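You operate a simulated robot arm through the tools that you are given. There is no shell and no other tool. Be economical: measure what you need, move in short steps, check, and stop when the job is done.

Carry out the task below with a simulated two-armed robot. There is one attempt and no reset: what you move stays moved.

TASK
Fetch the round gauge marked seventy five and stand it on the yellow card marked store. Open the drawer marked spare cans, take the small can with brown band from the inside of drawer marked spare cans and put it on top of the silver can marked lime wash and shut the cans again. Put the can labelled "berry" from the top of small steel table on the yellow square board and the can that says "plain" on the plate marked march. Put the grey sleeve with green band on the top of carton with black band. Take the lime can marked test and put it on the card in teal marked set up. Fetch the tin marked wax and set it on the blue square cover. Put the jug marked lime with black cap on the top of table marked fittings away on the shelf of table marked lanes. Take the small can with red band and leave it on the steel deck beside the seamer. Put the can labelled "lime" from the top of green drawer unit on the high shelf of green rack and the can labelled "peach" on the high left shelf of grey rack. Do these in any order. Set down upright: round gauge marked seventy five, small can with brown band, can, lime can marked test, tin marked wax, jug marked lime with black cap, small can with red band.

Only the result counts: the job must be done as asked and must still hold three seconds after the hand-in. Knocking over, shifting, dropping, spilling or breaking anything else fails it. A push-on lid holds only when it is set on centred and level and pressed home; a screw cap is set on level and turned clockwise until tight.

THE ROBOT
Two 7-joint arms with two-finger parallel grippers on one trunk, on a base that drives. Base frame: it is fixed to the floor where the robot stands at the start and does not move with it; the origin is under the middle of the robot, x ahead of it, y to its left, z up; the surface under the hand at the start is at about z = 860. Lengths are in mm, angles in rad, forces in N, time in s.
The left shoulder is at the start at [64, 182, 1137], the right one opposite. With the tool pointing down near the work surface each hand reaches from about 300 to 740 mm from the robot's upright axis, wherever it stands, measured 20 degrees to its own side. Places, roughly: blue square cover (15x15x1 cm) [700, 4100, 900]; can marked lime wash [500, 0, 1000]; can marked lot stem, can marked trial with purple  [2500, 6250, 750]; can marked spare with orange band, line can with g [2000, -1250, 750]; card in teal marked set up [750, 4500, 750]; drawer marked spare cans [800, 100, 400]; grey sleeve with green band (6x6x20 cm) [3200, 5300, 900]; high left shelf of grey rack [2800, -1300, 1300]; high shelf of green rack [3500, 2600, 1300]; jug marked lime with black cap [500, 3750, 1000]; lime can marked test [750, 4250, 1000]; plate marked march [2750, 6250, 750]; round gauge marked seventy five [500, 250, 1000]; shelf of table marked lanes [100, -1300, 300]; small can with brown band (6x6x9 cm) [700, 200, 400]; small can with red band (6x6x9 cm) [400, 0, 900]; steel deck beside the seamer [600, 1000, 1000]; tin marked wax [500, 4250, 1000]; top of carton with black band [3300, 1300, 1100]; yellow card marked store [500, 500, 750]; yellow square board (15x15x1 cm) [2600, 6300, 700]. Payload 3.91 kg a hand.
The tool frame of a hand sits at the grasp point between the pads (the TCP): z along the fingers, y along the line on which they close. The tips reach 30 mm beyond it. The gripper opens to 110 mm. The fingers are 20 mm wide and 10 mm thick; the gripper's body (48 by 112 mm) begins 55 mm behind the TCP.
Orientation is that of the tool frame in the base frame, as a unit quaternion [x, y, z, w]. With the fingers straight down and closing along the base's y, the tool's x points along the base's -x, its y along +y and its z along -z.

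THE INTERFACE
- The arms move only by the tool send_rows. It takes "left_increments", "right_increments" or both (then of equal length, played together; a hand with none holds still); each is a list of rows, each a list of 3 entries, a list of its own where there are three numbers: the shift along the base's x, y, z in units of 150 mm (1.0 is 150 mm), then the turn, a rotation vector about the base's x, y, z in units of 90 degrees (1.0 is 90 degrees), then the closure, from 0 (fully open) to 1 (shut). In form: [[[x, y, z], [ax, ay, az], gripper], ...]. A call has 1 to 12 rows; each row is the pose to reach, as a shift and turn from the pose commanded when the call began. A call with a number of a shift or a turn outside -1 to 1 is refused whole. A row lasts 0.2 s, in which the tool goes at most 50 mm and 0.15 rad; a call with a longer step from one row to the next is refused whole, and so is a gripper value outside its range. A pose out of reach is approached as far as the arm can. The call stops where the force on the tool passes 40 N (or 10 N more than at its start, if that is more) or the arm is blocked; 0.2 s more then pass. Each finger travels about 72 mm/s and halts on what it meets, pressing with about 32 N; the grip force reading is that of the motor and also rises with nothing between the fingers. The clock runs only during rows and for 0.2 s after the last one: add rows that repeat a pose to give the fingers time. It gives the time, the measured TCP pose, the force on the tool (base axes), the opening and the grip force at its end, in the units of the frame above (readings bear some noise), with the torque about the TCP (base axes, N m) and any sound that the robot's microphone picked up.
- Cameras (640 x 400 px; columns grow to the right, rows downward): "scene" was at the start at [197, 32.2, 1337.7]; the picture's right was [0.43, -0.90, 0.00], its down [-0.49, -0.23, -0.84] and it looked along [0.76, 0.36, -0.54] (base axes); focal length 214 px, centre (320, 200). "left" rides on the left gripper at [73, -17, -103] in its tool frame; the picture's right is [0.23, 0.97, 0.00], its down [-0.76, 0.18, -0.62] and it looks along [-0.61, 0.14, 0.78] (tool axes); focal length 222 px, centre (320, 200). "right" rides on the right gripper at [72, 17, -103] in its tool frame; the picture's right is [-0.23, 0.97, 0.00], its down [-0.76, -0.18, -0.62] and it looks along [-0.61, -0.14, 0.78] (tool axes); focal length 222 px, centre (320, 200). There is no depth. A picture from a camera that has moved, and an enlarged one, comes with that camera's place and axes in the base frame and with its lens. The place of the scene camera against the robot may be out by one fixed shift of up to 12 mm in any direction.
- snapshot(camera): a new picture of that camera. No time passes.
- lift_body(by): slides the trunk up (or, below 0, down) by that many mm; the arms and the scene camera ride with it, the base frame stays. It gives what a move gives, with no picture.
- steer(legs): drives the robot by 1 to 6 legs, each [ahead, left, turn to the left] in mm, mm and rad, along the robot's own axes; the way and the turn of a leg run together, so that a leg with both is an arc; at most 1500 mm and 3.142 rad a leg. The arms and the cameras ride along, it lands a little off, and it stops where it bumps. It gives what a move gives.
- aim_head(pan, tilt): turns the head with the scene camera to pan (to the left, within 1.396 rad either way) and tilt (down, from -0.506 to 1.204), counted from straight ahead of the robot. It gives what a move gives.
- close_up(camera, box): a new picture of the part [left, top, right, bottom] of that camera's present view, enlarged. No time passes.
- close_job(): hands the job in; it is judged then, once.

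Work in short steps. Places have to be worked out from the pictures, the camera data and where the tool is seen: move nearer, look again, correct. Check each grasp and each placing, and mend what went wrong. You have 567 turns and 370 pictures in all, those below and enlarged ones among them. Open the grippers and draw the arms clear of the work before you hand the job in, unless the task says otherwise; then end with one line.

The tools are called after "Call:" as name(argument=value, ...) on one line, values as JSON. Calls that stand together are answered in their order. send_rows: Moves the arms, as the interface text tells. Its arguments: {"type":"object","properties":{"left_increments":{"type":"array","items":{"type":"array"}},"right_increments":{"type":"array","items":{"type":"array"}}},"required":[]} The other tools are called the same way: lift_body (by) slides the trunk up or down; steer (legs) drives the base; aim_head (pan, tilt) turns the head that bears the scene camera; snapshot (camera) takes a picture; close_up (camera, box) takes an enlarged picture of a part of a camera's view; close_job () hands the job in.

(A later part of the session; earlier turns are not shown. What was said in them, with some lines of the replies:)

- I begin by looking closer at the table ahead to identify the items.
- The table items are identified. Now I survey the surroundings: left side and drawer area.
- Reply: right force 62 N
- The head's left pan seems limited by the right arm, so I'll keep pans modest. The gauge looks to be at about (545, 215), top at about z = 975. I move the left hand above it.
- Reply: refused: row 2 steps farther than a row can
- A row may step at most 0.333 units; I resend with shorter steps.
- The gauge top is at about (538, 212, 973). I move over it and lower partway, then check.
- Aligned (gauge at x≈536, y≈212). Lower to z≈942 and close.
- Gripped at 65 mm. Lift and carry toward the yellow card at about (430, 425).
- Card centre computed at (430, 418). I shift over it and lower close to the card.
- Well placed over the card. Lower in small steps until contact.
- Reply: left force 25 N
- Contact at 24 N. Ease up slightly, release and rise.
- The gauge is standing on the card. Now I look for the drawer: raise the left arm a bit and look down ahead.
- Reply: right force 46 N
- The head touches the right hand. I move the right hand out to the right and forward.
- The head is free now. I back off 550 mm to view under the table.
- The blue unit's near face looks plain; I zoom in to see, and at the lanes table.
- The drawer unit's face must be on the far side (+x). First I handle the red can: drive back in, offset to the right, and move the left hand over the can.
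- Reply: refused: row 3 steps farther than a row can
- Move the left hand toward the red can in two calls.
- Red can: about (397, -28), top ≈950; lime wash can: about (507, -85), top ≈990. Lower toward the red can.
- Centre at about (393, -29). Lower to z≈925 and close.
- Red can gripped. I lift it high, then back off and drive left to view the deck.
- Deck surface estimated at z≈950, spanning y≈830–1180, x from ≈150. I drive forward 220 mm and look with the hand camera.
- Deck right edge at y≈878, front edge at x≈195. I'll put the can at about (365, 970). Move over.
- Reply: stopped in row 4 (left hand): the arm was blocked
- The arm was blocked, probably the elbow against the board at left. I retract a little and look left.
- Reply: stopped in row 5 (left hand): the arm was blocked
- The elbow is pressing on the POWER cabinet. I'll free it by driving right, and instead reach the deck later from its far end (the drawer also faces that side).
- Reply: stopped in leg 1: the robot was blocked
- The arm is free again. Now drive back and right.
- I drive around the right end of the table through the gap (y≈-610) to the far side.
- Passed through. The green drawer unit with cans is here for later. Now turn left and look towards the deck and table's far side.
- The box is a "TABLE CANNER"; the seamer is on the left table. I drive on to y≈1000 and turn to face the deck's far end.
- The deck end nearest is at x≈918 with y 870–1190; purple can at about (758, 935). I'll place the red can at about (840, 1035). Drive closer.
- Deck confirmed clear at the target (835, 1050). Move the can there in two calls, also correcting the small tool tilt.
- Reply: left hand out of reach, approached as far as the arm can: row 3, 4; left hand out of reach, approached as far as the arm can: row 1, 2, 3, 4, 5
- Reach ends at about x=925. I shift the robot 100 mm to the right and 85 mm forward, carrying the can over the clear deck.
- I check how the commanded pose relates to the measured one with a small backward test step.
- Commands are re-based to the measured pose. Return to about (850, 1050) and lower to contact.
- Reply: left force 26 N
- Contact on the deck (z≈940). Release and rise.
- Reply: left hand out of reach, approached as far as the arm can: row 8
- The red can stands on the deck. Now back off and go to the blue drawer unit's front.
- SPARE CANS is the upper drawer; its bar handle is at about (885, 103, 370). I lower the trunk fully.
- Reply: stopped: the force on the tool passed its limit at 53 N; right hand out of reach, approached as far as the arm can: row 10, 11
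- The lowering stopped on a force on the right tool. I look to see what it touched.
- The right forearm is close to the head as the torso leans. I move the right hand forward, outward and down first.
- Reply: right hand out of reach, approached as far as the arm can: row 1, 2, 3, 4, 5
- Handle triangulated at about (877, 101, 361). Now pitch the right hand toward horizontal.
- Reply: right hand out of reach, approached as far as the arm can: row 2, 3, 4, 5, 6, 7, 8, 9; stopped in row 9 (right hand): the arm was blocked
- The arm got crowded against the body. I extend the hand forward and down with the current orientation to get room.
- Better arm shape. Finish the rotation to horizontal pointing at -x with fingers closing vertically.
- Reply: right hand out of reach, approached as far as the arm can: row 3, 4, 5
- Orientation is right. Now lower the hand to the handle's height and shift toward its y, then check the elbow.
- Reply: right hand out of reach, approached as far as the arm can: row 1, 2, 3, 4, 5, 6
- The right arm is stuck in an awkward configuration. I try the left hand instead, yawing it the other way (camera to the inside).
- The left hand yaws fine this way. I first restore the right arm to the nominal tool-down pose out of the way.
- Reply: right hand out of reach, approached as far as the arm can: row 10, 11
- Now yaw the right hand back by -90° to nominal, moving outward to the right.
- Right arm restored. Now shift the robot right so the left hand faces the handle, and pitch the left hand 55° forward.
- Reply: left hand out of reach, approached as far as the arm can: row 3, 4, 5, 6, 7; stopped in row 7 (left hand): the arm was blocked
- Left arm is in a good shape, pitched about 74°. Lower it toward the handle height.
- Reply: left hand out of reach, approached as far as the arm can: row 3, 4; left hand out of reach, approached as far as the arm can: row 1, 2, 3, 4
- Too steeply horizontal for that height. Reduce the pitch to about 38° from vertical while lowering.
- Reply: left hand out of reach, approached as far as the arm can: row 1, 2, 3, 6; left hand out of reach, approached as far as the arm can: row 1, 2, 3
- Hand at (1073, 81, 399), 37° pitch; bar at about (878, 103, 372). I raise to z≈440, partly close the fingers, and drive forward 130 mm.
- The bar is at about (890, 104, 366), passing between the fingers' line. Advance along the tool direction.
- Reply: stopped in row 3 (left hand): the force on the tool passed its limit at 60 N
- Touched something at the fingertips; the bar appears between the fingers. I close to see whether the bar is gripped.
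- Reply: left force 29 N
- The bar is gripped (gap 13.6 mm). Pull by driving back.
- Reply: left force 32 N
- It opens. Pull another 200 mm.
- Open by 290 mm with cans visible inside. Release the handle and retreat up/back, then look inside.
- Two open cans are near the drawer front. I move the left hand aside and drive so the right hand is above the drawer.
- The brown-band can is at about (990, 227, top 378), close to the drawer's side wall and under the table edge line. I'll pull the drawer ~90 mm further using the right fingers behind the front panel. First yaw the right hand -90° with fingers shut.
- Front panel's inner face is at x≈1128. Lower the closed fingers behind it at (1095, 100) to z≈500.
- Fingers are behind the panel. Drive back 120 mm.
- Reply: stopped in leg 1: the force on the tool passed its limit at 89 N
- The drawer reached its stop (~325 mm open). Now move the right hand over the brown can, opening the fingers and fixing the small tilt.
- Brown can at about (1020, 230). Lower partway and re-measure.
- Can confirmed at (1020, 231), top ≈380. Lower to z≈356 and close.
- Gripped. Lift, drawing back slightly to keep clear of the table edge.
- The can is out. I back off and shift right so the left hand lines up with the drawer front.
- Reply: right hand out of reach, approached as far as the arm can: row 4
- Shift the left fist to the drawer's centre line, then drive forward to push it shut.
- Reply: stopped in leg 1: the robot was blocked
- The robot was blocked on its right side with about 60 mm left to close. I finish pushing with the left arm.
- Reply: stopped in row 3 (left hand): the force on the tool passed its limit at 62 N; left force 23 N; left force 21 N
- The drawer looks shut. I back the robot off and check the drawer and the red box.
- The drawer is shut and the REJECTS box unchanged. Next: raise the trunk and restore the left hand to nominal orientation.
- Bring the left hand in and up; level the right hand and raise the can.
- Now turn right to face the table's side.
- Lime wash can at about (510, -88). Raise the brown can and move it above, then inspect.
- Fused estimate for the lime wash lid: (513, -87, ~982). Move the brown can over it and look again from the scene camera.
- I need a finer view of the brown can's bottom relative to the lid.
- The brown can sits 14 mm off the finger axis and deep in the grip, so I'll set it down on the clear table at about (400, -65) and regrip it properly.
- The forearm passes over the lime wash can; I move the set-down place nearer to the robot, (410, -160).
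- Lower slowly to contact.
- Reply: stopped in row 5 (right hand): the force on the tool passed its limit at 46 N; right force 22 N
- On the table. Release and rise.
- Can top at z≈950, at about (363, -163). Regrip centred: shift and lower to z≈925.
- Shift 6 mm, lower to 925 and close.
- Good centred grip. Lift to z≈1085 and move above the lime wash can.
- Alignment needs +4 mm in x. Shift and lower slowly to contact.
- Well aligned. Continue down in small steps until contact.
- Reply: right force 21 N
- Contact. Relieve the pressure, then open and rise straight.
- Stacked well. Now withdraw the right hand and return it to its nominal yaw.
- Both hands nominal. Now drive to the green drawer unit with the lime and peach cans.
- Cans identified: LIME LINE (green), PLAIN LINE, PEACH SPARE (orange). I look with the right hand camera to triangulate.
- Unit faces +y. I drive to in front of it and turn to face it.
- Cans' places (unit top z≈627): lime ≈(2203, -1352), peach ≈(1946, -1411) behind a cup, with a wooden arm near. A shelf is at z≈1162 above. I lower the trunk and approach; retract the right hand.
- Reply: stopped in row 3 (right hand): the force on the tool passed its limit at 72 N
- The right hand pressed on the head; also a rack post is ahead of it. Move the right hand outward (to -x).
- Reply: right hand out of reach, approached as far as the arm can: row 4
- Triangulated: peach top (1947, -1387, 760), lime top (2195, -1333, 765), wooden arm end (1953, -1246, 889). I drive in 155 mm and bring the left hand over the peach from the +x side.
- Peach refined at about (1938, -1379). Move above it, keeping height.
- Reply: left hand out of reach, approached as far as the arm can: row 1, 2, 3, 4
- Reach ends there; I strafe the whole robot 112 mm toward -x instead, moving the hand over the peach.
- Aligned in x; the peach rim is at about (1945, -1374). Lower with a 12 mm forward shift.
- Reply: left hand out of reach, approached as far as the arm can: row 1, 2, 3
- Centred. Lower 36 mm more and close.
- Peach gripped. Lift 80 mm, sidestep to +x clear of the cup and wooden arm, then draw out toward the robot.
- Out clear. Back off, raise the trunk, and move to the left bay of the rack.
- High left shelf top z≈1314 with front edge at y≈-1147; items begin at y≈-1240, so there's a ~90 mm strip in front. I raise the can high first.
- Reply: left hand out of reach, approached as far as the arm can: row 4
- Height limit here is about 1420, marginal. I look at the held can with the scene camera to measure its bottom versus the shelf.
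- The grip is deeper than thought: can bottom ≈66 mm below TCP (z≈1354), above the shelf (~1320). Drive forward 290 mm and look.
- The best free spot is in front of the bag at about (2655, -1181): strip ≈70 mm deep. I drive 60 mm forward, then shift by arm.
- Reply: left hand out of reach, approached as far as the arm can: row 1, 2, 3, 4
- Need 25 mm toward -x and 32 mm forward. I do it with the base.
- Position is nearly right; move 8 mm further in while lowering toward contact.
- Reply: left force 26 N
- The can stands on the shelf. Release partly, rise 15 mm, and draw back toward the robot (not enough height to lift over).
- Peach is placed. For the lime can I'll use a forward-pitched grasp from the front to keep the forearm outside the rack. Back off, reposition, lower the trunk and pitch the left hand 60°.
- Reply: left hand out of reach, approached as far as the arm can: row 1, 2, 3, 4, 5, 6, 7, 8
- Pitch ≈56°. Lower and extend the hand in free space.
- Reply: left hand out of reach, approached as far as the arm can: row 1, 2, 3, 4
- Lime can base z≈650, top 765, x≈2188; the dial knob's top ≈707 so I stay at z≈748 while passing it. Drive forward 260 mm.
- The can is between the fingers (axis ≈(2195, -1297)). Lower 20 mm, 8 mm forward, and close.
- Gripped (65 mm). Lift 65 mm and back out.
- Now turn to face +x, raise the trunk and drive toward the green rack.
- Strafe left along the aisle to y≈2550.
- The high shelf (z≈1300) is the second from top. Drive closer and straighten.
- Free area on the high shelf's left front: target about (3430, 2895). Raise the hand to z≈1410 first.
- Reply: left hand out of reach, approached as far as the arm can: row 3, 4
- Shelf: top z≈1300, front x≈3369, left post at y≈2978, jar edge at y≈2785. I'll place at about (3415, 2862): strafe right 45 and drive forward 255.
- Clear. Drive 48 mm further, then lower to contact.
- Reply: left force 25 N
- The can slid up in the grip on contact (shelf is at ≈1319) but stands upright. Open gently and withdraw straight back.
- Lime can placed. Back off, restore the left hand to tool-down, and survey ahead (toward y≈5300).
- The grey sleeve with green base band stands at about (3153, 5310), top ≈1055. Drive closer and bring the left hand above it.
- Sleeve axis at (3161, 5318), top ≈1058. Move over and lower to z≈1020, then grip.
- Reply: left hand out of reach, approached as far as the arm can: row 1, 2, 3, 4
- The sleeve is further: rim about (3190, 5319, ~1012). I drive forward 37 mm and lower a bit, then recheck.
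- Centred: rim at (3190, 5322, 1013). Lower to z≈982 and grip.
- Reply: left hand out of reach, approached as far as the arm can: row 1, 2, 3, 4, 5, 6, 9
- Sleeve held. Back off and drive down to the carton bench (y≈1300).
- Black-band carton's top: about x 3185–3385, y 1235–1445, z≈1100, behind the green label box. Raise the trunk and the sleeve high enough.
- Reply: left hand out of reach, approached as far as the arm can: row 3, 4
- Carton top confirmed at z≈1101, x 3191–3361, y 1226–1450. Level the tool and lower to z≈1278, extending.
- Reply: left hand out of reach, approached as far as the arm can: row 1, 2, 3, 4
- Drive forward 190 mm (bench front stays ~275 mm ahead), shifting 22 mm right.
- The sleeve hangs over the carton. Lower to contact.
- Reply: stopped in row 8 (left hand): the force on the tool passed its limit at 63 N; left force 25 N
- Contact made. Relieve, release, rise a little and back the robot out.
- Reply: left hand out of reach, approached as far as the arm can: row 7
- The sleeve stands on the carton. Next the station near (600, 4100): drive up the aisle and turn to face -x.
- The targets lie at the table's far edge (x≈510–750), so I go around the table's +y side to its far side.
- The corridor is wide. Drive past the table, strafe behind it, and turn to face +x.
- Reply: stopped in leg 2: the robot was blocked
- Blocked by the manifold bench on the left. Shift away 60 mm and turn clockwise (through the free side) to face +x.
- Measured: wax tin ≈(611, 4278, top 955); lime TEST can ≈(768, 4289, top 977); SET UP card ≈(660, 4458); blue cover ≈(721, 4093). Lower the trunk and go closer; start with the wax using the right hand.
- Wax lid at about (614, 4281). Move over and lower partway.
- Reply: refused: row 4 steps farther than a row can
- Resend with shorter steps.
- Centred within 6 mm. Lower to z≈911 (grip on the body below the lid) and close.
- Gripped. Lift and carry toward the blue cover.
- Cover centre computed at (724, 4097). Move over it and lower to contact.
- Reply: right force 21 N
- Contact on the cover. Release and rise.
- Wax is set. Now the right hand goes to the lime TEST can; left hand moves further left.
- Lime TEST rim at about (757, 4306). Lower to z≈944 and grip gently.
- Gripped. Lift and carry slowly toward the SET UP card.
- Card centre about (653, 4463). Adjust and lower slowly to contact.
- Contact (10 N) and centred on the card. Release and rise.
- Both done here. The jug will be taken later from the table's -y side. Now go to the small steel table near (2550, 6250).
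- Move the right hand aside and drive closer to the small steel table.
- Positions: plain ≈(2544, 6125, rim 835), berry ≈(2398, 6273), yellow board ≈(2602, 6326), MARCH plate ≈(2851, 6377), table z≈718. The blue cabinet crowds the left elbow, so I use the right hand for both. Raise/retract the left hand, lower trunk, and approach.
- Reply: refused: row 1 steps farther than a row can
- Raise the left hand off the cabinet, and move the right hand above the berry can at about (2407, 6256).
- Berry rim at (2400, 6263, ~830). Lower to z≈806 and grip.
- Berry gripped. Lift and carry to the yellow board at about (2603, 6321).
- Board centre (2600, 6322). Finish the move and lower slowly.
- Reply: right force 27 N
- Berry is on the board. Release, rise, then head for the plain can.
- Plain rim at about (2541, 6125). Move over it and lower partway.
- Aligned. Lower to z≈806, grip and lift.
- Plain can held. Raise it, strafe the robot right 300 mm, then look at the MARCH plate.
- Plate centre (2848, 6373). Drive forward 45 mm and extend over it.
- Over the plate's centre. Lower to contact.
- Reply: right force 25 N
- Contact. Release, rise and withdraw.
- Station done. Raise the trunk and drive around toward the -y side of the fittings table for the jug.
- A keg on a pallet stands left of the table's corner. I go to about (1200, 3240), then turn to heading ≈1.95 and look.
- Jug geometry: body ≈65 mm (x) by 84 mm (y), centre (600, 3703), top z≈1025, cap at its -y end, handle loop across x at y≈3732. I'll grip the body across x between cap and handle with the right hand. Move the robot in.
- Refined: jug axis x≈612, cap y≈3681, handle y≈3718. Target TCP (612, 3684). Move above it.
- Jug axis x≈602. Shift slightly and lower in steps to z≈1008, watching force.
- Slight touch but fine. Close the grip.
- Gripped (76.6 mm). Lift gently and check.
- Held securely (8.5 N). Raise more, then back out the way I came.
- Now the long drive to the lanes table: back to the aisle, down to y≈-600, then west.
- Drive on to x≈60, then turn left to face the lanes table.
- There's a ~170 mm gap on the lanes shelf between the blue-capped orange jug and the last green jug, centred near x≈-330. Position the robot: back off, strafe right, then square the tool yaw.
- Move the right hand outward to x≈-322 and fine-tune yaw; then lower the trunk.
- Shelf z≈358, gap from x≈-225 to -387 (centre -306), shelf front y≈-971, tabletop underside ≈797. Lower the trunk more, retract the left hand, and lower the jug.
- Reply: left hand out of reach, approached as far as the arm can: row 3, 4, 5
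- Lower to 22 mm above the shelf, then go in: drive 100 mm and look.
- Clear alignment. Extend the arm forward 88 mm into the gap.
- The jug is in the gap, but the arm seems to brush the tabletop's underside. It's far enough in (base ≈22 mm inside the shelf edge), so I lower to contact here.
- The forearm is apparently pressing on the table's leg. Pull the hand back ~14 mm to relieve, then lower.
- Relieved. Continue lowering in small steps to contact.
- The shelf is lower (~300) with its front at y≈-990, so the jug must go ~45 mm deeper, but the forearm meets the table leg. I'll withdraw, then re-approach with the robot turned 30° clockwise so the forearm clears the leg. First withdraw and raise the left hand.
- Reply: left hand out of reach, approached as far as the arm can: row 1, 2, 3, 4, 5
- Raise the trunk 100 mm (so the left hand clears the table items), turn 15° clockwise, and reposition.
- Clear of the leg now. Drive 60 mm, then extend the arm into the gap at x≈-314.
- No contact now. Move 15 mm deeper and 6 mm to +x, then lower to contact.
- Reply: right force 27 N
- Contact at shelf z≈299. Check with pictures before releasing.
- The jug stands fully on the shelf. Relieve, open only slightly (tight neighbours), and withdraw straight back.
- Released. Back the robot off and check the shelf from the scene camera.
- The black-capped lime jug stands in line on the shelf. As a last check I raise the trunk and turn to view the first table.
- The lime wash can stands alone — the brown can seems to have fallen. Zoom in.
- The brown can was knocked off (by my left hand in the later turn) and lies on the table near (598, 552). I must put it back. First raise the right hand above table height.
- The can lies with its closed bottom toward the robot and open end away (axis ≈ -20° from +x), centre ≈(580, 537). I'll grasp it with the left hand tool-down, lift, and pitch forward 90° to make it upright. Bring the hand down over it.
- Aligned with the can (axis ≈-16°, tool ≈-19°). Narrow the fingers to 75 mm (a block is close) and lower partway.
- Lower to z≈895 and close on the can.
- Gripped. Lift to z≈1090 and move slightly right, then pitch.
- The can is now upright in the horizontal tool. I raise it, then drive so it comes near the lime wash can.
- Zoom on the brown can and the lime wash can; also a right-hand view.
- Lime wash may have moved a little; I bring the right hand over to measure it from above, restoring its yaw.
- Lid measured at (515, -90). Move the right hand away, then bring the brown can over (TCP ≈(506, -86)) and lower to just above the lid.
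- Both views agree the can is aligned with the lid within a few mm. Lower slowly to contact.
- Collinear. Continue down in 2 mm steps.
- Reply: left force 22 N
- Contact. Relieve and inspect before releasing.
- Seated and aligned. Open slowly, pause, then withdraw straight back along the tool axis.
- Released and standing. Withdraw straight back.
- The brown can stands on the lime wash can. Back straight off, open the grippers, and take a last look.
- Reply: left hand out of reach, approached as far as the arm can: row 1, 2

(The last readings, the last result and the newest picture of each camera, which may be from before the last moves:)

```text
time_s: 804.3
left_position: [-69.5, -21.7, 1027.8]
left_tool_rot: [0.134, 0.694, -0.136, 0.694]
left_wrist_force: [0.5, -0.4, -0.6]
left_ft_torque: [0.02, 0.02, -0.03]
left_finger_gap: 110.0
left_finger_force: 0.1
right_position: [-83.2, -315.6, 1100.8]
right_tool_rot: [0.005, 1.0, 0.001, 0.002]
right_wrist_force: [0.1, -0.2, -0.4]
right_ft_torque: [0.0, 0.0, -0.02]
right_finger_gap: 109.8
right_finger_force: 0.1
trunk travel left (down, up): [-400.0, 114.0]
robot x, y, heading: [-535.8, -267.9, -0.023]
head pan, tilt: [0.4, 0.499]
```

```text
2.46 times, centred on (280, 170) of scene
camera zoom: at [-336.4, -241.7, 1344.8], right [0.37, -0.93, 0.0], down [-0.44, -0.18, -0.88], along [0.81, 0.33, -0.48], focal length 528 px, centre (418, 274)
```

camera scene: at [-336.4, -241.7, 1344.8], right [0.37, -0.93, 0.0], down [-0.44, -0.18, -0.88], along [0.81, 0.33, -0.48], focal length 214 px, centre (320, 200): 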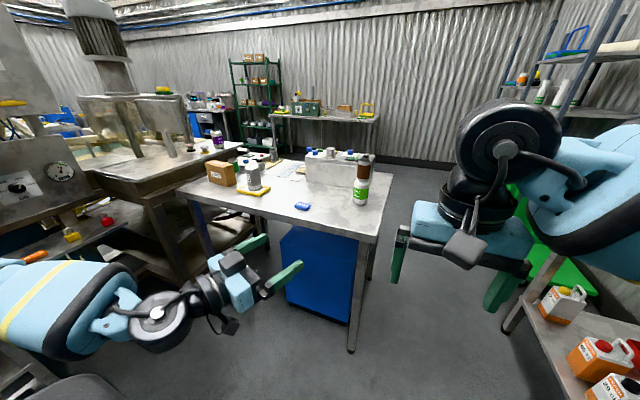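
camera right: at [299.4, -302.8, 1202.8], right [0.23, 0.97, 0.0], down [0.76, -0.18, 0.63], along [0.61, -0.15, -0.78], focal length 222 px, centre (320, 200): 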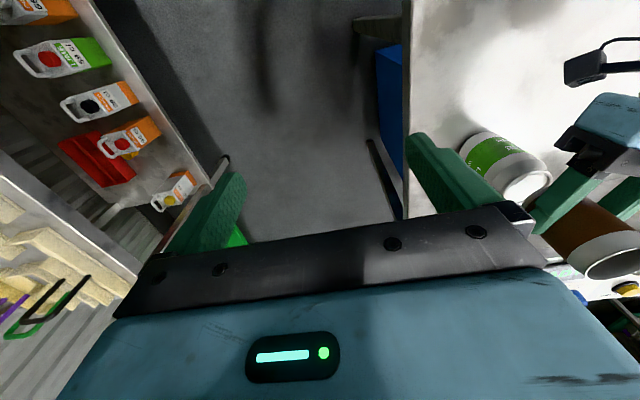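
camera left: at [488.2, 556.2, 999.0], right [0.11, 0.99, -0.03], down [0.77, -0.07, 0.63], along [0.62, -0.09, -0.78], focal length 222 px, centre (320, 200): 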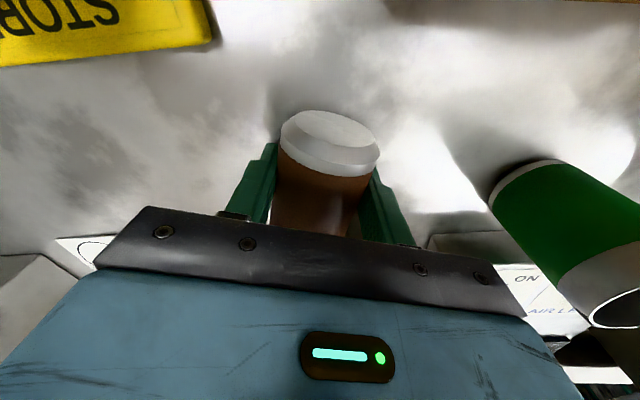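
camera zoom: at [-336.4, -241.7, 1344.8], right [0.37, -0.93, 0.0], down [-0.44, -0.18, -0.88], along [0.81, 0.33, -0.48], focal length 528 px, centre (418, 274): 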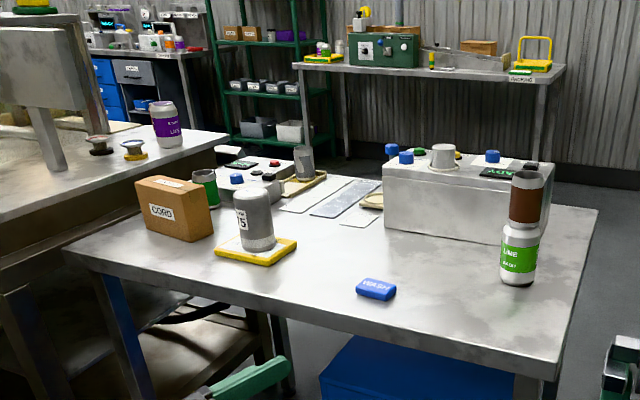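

Stack and gauge are fine. One quick check of the sleeve on the carton and the red can from here.

Call:
close_up(camera="scene", box=[250, 70, 390, 130])

Call:
close_up(camera="scene", box=[180, 110, 260, 180])

```text
4.57 times, centred on (320, 100) of scene
camera zoom: at [-336.4, -241.7, 1344.8], right [0.37, -0.93, 0.0], down [-0.44, -0.18, -0.88], along [0.81, 0.33, -0.48], focal length 980 px, centre (320, 657)
```

zoom: 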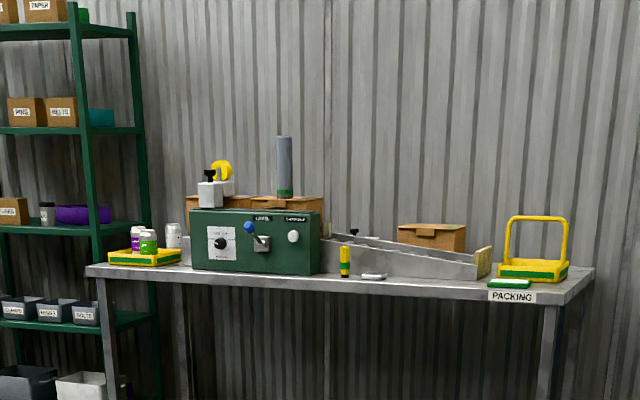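

```text
5.71 times, centred on (220, 145) of scene
camera zoom: at [-336.4, -241.7, 1344.8], right [0.37, -0.93, 0.0], down [-0.44, -0.18, -0.88], along [0.81, 0.33, -0.48], focal length 1226 px, centre (891, 514)
```

zoom: 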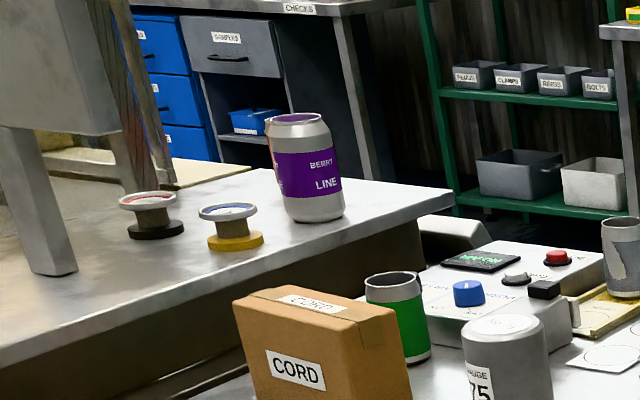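

Everything checked stands as asked, the grippers are open and the arms are clear. I hand the job in.

Call:
close_job()

```text
The job is handed in.
```

All the items were in place when I handed in. One mishap: in a turn my left hand knocked the small brown-band can off the lime wash can. I set it back upright, and the lime wash can may have moved a few millimetres.
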